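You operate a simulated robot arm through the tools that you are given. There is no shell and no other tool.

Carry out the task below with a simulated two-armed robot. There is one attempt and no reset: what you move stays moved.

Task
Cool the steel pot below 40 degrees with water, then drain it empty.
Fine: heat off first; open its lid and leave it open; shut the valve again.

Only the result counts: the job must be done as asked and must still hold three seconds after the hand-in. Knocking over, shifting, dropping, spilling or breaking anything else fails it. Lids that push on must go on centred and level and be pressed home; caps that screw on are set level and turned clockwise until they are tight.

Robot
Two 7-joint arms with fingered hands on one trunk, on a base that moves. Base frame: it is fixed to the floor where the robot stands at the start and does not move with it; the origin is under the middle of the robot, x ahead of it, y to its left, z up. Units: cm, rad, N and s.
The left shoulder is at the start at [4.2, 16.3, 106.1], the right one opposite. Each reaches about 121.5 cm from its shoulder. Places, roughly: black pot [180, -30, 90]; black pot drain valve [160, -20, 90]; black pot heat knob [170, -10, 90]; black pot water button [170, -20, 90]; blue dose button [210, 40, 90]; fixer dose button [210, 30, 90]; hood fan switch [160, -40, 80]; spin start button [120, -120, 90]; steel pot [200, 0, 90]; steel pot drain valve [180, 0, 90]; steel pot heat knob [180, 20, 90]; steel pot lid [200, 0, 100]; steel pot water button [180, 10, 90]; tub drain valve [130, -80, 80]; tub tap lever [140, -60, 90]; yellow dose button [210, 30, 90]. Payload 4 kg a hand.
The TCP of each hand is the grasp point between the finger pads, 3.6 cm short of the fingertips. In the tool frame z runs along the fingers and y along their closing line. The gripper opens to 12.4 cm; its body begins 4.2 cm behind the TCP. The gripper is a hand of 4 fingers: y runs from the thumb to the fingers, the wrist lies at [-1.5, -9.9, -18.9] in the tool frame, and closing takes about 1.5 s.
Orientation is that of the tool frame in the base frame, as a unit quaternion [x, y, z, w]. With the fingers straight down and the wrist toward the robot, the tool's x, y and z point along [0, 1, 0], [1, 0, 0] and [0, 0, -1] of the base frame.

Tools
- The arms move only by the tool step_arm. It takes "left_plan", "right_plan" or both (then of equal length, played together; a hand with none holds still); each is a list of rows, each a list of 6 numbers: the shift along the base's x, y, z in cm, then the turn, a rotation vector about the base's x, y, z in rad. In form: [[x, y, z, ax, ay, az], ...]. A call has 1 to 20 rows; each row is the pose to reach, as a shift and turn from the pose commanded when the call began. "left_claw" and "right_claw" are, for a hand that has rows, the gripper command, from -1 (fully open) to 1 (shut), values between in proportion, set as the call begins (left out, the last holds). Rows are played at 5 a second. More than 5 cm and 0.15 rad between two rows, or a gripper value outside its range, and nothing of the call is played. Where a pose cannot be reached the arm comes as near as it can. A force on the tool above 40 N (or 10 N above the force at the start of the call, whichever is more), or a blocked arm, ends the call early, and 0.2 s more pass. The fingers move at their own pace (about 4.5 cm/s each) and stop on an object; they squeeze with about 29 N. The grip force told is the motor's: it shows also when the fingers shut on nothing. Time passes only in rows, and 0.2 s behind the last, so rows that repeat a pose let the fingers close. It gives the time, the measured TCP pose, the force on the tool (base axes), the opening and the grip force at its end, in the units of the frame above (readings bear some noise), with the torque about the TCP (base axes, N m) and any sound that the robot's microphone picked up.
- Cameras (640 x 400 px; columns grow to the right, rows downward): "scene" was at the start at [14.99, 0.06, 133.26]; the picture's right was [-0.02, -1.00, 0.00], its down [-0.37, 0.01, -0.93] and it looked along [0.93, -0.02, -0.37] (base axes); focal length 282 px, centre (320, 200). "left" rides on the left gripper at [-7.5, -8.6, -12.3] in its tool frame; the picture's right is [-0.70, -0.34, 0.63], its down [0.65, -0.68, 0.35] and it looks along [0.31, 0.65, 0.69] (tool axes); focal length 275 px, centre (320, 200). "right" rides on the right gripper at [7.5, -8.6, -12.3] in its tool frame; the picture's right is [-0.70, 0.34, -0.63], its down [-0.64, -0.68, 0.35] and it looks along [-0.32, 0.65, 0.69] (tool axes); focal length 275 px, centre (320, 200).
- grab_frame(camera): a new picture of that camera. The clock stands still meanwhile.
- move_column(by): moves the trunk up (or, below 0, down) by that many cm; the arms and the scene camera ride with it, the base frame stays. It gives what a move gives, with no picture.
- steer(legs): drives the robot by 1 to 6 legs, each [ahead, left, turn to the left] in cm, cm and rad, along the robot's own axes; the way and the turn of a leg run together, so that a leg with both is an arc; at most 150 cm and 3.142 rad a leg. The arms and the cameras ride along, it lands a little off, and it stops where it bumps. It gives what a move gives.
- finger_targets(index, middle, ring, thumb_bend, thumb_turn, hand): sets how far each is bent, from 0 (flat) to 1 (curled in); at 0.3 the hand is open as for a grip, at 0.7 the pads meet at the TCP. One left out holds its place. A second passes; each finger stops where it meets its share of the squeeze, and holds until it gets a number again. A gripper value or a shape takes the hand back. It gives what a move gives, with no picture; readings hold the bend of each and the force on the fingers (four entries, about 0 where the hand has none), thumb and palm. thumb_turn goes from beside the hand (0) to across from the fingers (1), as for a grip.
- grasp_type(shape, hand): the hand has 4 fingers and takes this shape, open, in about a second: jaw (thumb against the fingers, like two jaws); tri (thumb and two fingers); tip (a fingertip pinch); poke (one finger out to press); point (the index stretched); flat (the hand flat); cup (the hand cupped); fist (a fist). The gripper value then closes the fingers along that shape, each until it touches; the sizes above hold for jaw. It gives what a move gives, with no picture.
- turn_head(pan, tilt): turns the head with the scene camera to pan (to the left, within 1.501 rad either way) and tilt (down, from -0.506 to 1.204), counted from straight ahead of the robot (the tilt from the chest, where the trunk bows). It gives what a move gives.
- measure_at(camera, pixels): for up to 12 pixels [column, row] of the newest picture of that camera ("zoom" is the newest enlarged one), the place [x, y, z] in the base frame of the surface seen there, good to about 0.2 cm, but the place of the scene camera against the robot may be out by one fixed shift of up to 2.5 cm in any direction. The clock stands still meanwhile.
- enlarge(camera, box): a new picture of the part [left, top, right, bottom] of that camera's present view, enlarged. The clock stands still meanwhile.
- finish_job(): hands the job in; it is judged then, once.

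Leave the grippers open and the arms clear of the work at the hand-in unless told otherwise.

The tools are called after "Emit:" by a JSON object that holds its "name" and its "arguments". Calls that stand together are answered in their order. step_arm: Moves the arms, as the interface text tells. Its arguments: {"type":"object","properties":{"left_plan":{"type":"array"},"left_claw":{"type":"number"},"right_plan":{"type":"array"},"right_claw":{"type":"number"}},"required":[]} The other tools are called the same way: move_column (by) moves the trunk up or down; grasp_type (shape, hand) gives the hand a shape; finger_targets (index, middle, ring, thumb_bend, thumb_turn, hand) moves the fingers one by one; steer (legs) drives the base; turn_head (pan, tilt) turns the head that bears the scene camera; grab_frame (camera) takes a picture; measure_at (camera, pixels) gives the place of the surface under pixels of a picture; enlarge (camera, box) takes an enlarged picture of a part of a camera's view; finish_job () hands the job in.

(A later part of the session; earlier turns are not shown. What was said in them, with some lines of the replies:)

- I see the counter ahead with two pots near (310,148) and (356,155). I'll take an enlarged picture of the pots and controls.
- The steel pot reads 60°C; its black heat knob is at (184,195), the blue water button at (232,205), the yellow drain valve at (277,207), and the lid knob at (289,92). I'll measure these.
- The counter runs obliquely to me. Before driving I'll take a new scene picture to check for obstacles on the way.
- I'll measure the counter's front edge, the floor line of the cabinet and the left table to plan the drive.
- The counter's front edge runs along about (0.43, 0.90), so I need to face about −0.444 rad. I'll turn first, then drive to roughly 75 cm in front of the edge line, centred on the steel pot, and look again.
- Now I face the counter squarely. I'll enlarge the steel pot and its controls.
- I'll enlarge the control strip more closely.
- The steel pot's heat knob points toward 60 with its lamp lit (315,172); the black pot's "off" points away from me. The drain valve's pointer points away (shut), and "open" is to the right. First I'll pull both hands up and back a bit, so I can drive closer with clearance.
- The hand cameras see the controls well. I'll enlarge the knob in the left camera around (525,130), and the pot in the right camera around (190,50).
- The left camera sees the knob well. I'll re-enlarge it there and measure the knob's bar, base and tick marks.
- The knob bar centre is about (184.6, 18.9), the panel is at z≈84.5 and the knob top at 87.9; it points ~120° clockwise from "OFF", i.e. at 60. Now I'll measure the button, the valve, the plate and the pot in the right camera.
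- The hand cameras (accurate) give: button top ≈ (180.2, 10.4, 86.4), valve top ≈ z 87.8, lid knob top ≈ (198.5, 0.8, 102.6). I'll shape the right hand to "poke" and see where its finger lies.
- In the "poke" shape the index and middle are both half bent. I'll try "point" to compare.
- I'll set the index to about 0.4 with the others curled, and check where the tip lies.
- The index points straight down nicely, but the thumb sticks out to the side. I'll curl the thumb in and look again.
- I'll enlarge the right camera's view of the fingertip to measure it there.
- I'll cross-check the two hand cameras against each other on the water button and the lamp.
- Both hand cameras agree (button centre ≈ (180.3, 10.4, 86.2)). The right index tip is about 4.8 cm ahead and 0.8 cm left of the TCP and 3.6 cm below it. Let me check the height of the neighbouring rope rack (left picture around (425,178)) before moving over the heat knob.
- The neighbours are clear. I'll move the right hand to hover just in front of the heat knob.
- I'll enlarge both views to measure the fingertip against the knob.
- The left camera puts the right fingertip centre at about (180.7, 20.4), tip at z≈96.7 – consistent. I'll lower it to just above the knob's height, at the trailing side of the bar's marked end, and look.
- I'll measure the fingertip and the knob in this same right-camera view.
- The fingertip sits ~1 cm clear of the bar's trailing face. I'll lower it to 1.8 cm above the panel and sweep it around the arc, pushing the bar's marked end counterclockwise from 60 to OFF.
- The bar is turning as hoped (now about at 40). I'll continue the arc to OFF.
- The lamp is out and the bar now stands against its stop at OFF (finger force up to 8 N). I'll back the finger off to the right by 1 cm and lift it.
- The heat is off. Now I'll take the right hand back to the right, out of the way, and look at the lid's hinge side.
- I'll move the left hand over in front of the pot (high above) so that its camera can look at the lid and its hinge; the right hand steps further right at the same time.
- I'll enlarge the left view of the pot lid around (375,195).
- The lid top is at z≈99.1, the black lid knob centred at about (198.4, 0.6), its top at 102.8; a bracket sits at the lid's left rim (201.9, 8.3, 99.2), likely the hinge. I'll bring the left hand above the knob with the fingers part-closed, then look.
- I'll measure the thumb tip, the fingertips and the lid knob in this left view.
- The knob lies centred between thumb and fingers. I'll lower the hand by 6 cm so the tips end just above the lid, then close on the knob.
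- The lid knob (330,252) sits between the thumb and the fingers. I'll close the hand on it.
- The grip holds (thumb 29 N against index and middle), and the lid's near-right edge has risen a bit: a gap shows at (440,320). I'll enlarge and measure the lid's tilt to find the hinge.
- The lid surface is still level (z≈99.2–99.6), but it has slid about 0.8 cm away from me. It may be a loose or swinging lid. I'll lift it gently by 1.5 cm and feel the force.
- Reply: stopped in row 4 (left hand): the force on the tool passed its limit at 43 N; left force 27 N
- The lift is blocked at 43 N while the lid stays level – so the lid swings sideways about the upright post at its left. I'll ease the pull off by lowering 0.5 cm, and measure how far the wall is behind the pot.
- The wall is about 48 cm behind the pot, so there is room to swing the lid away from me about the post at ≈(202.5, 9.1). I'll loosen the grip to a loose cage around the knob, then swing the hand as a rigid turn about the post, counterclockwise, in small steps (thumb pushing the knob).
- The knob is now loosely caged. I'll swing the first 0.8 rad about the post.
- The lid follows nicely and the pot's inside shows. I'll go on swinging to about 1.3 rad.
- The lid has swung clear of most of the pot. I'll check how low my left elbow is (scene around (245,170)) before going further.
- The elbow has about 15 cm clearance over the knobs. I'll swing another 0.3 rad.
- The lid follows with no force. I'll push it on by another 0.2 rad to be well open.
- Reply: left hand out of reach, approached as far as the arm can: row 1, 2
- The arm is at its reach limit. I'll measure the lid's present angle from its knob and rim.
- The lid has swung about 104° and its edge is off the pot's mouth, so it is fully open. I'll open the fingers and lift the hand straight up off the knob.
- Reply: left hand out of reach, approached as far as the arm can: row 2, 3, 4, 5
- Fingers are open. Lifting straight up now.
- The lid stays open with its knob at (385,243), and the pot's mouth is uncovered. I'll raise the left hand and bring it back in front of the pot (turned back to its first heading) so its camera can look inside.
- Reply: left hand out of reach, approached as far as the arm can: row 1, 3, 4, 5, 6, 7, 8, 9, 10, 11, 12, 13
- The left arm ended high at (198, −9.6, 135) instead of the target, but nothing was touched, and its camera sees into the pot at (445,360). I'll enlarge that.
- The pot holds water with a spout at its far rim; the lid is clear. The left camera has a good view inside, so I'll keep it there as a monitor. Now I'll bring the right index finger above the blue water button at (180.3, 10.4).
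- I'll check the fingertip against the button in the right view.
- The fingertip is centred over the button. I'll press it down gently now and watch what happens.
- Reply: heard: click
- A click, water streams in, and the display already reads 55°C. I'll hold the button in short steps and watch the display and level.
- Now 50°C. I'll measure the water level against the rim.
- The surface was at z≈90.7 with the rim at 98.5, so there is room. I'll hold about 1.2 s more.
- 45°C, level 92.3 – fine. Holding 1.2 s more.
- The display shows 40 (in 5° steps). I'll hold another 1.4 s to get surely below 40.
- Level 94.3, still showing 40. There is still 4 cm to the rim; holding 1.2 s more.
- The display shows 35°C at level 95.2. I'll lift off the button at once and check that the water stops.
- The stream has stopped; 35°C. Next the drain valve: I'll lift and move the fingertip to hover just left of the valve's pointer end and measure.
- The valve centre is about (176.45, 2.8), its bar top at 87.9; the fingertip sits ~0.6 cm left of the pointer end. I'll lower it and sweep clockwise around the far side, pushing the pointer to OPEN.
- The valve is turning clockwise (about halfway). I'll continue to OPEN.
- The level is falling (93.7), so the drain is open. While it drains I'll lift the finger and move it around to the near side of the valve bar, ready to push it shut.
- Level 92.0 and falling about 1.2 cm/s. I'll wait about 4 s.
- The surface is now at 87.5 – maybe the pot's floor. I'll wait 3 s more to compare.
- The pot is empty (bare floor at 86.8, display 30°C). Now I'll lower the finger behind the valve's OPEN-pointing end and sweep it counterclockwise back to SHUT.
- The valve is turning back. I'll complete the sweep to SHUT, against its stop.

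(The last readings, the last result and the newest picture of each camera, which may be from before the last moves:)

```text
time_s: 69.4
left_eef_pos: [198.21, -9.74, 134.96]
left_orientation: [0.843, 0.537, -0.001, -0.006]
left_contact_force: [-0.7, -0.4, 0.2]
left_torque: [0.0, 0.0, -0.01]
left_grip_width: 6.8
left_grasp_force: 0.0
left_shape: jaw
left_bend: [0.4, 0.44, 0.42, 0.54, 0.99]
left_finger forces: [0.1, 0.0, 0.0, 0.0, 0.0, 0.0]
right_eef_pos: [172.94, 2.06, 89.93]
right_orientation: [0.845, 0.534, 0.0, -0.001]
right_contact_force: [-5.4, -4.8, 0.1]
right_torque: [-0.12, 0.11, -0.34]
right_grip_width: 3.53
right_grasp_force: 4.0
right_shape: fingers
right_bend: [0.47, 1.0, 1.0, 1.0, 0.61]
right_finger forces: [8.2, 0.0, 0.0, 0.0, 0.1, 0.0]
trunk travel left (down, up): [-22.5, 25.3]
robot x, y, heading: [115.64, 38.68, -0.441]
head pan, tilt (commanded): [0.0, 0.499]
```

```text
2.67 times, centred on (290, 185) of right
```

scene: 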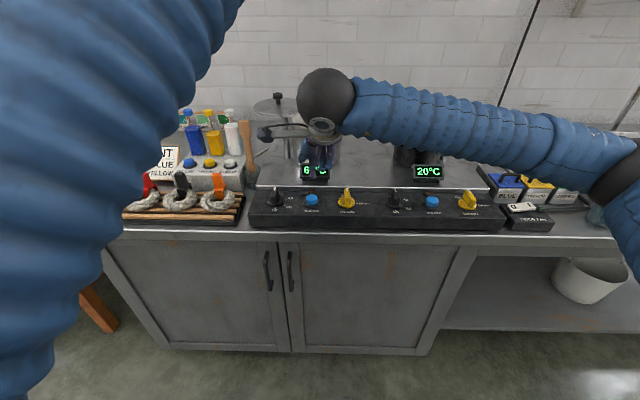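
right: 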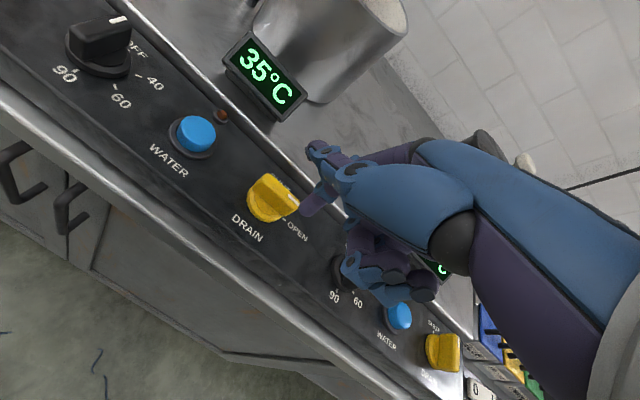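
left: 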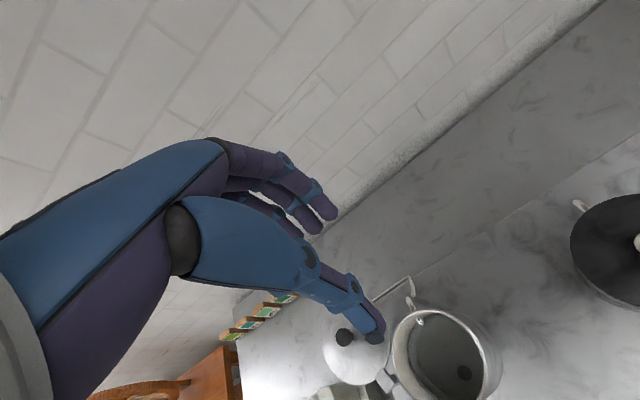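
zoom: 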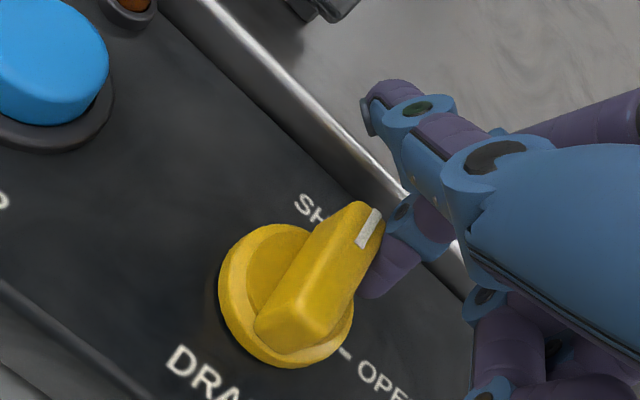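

The valve stands against its stop at SHUT (8 N). I'll back the finger off to the right, lift, and check everything.

Emit:
{"name": "step_arm", "arguments": {"right_plan": [[-0.5, -0.9, 0, 0, 0, 0], [-0.7, -1.2, 3, 0, 0, 0], [-1.5, -1.5, 7, 0, 0, 0], [-3, -2.5, 11, 0, 0, 0], [-4.5, -4, 14, 0, 0, 0]]}}

Emit:
{"name": "grab_frame", "arguments": {"camera": "right"}}

Emit:
{"name": "enlarge", "arguments": {"camera": "right", "box": [60, 0, 360, 230]}}

```text
time_s: 70.6
left_eef_pos: [198.2, -9.59, 135.09]
left_orientation: [0.843, 0.538, 0.0, -0.007]
left_contact_force: [0.1, -0.1, 0.7]
left_torque: [-0.01, -0.01, 0.01]
left_grip_width: 6.82
left_grasp_force: 0.2
left_shape: jaw
left_bend: [0.4, 0.44, 0.42, 0.54, 0.99]
left_finger forces: [0.1, 0.1, 0.0, 0.0, 0.0, 0.1]
right_eef_pos: [168.52, -1.67, 103.8]
right_orientation: [0.845, 0.535, -0.001, 0.0]
right_contact_force: [0.3, -0.2, 0.9]
right_torque: [0.02, -0.01, -0.03]
right_grip_width: 3.28
right_grasp_force: 0.0
right_shape: fingers
right_bend: [0.45, 1.0, 1.0, 1.0, 0.61]
right_finger forces: [0.1, 0.0, 0.1, 0.0, 0.0, 0.1]
trunk travel left (down, up): [-22.5, 25.3]
robot x, y, heading: [115.41, 39.13, -0.446]
head pan, tilt (commanded): [0.0, 0.499]
```

```text
taken
```

right: 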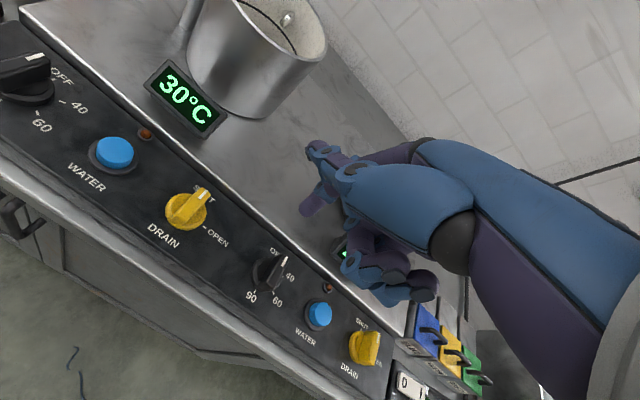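

```text
1.74 times, centred on (210, 115) of right
```

zoom: 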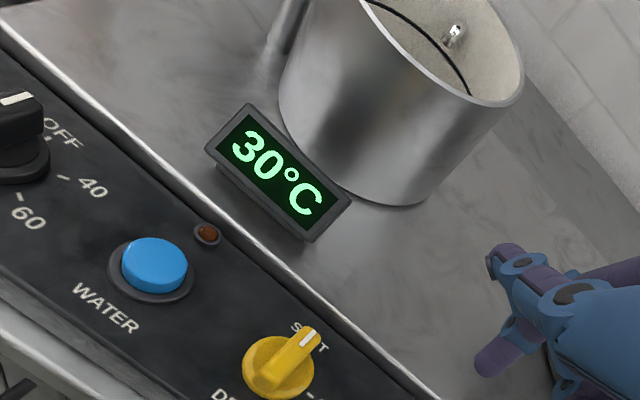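

The valve is at SHUT, the heat knob at OFF, the display 30°C. I'll take the right hand back to the right and reshape it open.

Emit:
{"name": "step_arm", "arguments": {"right_plan": [[-2.5, -2.5, 2.5, 0, 0, 0], [-5, -5, 5, 0, 0, 0], [-7.5, -7.5, 7.5, 0, 0, 0], [-10, -10, 10, 0, 0, 0], [-12.5, -12.5, 12.5, 0, 0, 0], [-15, -15, 15, 0, 0, 0], [-18, -18, 16.5, 0, 0, 0]]}}

Emit:
{"name": "grasp_type", "arguments": {"hand": "right", "shape": "jaw"}}

Emit:
{"name": "grab_frame", "arguments": {"camera": "scene"}}

```text
time_s: 72.2
left_eef_pos: [198.12, -9.65, 134.97]
left_orientation: [0.844, 0.537, -0.001, -0.006]
left_contact_force: [0.2, 0.1, 0.1]
left_torque: [-0.02, 0.01, -0.03]
left_grip_width: 6.83
left_grasp_force: 0.0
left_shape: jaw
left_bend: [0.4, 0.44, 0.42, 0.54, 0.99]
left_finger forces: [0.0, 0.1, 0.1, 0.1, 0.0, 0.1]
right_eef_pos: [150.24, -19.57, 120.17]
right_orientation: [0.844, 0.537, 0.001, 0.0]
right_contact_force: [-0.6, 0.1, 0.7]
right_torque: [0.02, -0.02, 0.0]
right_grip_width: 3.25
right_grasp_force: 0.1
right_shape: fingers
right_bend: [0.45, 1.0, 1.0, 1.0, 0.61]
right_finger forces: [0.1, 0.0, 0.0, 0.1, 0.0, 0.1]
trunk travel left (down, up): [-22.5, 25.3]
robot x, y, heading: [115.28, 38.74, -0.441]
head pan, tilt (commanded): [0.0, 0.499]
```

```text
time_s: 73.1
left_eef_pos: [198.2, -9.66, 134.91]
left_orientation: [0.844, 0.537, -0.001, -0.006]
left_contact_force: [0.3, 0.9, -0.2]
left_torque: [0.0, 0.02, -0.04]
left_grip_width: 6.81
left_grasp_force: 0.0
left_shape: jaw
left_bend: [0.4, 0.44, 0.42, 0.54, 0.99]
left_finger forces: [0.0, 0.1, 0.0, 0.0, 0.0, 0.0]
right_eef_pos: [150.42, -19.51, 120.2]
right_orientation: [0.845, 0.535, 0.0, 0.0]
right_contact_force: [0.4, 0.0, -0.1]
right_torque: [0.01, 0.01, -0.01]
right_grip_width: 12.39
right_grasp_force: 0.2
right_shape: jaw
right_bend: [0.3, 0.3, 0.3, 0.3, 0.97]
right_finger forces: [0.1, 0.0, 0.0, 0.0, 0.0, 0.0]
trunk travel left (down, up): [-22.5, 25.3]
robot x, y, heading: [115.16, 39.11, -0.44]
head pan, tilt (commanded): [0.0, 0.499]
```

```text
taken
```

scene: 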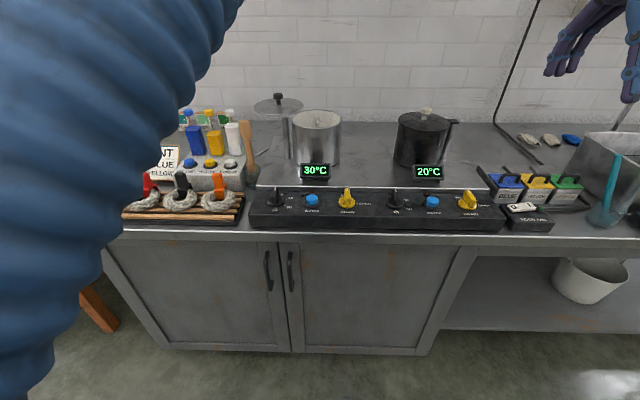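

Everything looks right. I'll open the left hand in place first.

Emit:
{"name": "step_arm", "arguments": {"left_plan": [[0, 0, 0, 0, 0, 0], [0, 0, 0, 0, 0, 0], [0, 0, 0, 0, 0, 0], [0, 0, 0, 0, 0, 0], [0, 0, 0, 0, 0, 0]], "left_claw": -1}}

```text
time_s: 74.3
left_eef_pos: [198.23, -9.69, 134.89]
left_orientation: [0.843, 0.538, -0.001, -0.006]
left_contact_force: [-0.3, -0.3, -0.3]
left_torque: [0.02, -0.04, 0.01]
left_grip_width: 12.36
left_grasp_force: 0.0
left_shape: jaw
left_bend: [0.3, 0.3, 0.3, 0.3, 0.98]
left_finger forces: [0.0, 0.0, 0.0, 0.0, 0.1, 0.0]
right_eef_pos: [150.49, -19.63, 120.18]
right_orientation: [0.845, 0.535, 0.0, -0.001]
right_contact_force: [-0.5, 0.2, 0.2]
right_torque: [0.01, -0.01, -0.02]
right_grip_width: 12.39
right_grasp_force: 0.0
right_shape: jaw
right_bend: [0.3, 0.3, 0.3, 0.3, 0.97]
right_finger forces: [0.0, 0.0, 0.0, 0.0, 0.0, 0.0]
trunk travel left (down, up): [-22.5, 25.3]
robot x, y, heading: [115.68, 39.1, -0.442]
head pan, tilt (commanded): [0.0, 0.499]
```

Both hands are open. I'll back the robot straight away from the counter so the arms are clear, then take a last look.

Emit:
{"name": "steer", "arguments": {"legs": [[-35, 0, 0]]}}

Emit:
{"name": "turn_head", "arguments": {"pan": 0.0, "tilt": 0.35}}

Emit:
{"name": "grab_frame", "arguments": {"camera": "scene"}}

Emit:
{"name": "enlarge", "arguments": {"camera": "scene", "box": [250, 90, 450, 230]}}

```text
time_s: 76.6
left_eef_pos: [166.45, 6.49, 135.14]
left_orientation: [0.84, 0.543, 0.0, -0.005]
left_contact_force: [-0.3, 0.4, 0.3]
left_torque: [-0.03, -0.05, -0.01]
left_grip_width: 12.36
left_grasp_force: 0.0
left_shape: jaw
left_bend: [0.3, 0.3, 0.3, 0.3, 0.98]
left_finger forces: [0.0, 0.0, 0.0, 0.1, 0.0, 0.1]
right_eef_pos: [118.79, -4.08, 120.18]
right_orientation: [0.841, 0.541, 0.0, -0.001]
right_contact_force: [-0.9, -0.3, 0.2]
right_torque: [0.02, -0.01, 0.01]
right_grip_width: 12.36
right_grasp_force: 0.0
right_shape: jaw
right_bend: [0.3, 0.3, 0.3, 0.3, 0.97]
right_finger forces: [0.1, 0.0, 0.1, 0.0, 0.0, 0.0]
trunk travel left (down, up): [-22.5, 25.3]
robot x, y, heading: [83.43, 53.92, -0.431]
head pan, tilt (commanded): [0.0, 0.499]
```

```text
time_s: 77.3
left_eef_pos: [166.59, 6.31, 134.97]
left_orientation: [0.84, 0.543, -0.002, -0.005]
left_contact_force: [0.1, 0.1, 0.2]
left_torque: [0.03, 0.02, 0.05]
left_grip_width: 12.36
left_grasp_force: 0.1
left_shape: jaw
left_bend: [0.3, 0.3, 0.3, 0.3, 0.98]
left_finger forces: [0.0, 0.0, 0.0, 0.0, 0.0, 0.0]
right_eef_pos: [118.89, -4.02, 120.2]
right_orientation: [0.841, 0.54, -0.001, 0.0]
right_contact_force: [-0.4, 0.6, 0.5]
right_torque: [0.03, 0.02, 0.01]
right_grip_width: 12.33
right_grasp_force: 0.0
right_shape: jaw
right_bend: [0.3, 0.3, 0.3, 0.3, 0.97]
right_finger forces: [0.0, 0.1, 0.0, 0.1, 0.1, 0.1]
trunk travel left (down, up): [-22.5, 25.3]
robot x, y, heading: [83.02, 54.21, -0.429]
head pan, tilt (commanded): [0.0, 0.351]
```

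```text
taken
```

scene: 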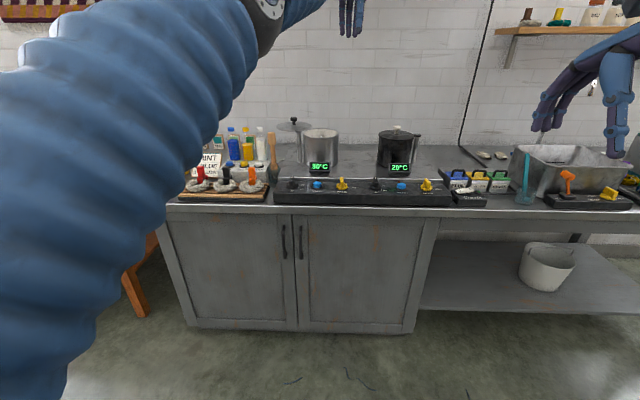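

```text
2.86 times, centred on (350, 160) of scene
```

zoom: 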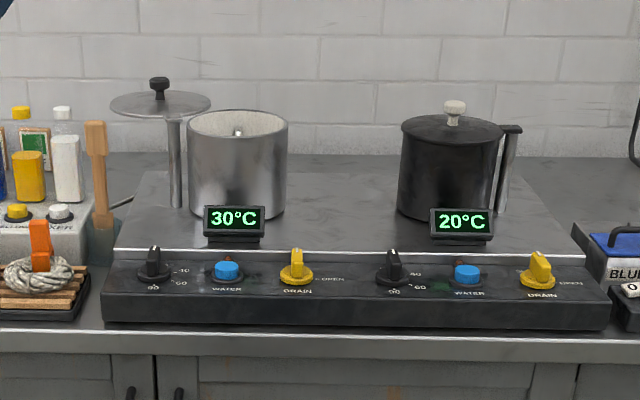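

The lid is open, the heat knob points to OFF with its lamp out, the valve is at SHUT, the pot is empty at 30°C, and nothing else has moved. The hands are open and clear. I'll hand the job in.

Emit:
{"name": "finish_job", "arguments": {}}

```text
The job is handed in.
```

The steel pot is cooled and drained, and I've handed the job in. I haven't been told how it was judged.

- **Heat:** I turned the knob from 60 to OFF first, and its lamp went out.
- **Lid:** It doesn't lift. It swings sideways on the post at its left, so I swung it about 104° clear of the pot and left it open. Before I worked that out, I pulled upward on it and the arm stopped at 43 N; I saw no damage afterwards.
- **Cooling:** I held the water button until the display read 35°C. It moves in 5-degree steps, so I went past 40 to be sure. The water peaked about 3 cm below the rim.
- **Draining:** I opened the valve and waited until the bare floor of the pot showed, then turned the valve back to SHUT against its stop. The display read 30°C at the end.

In the final view nothing else had moved or spilled. Both hands are open, and the robot has backed about 35 cm away from the counter.
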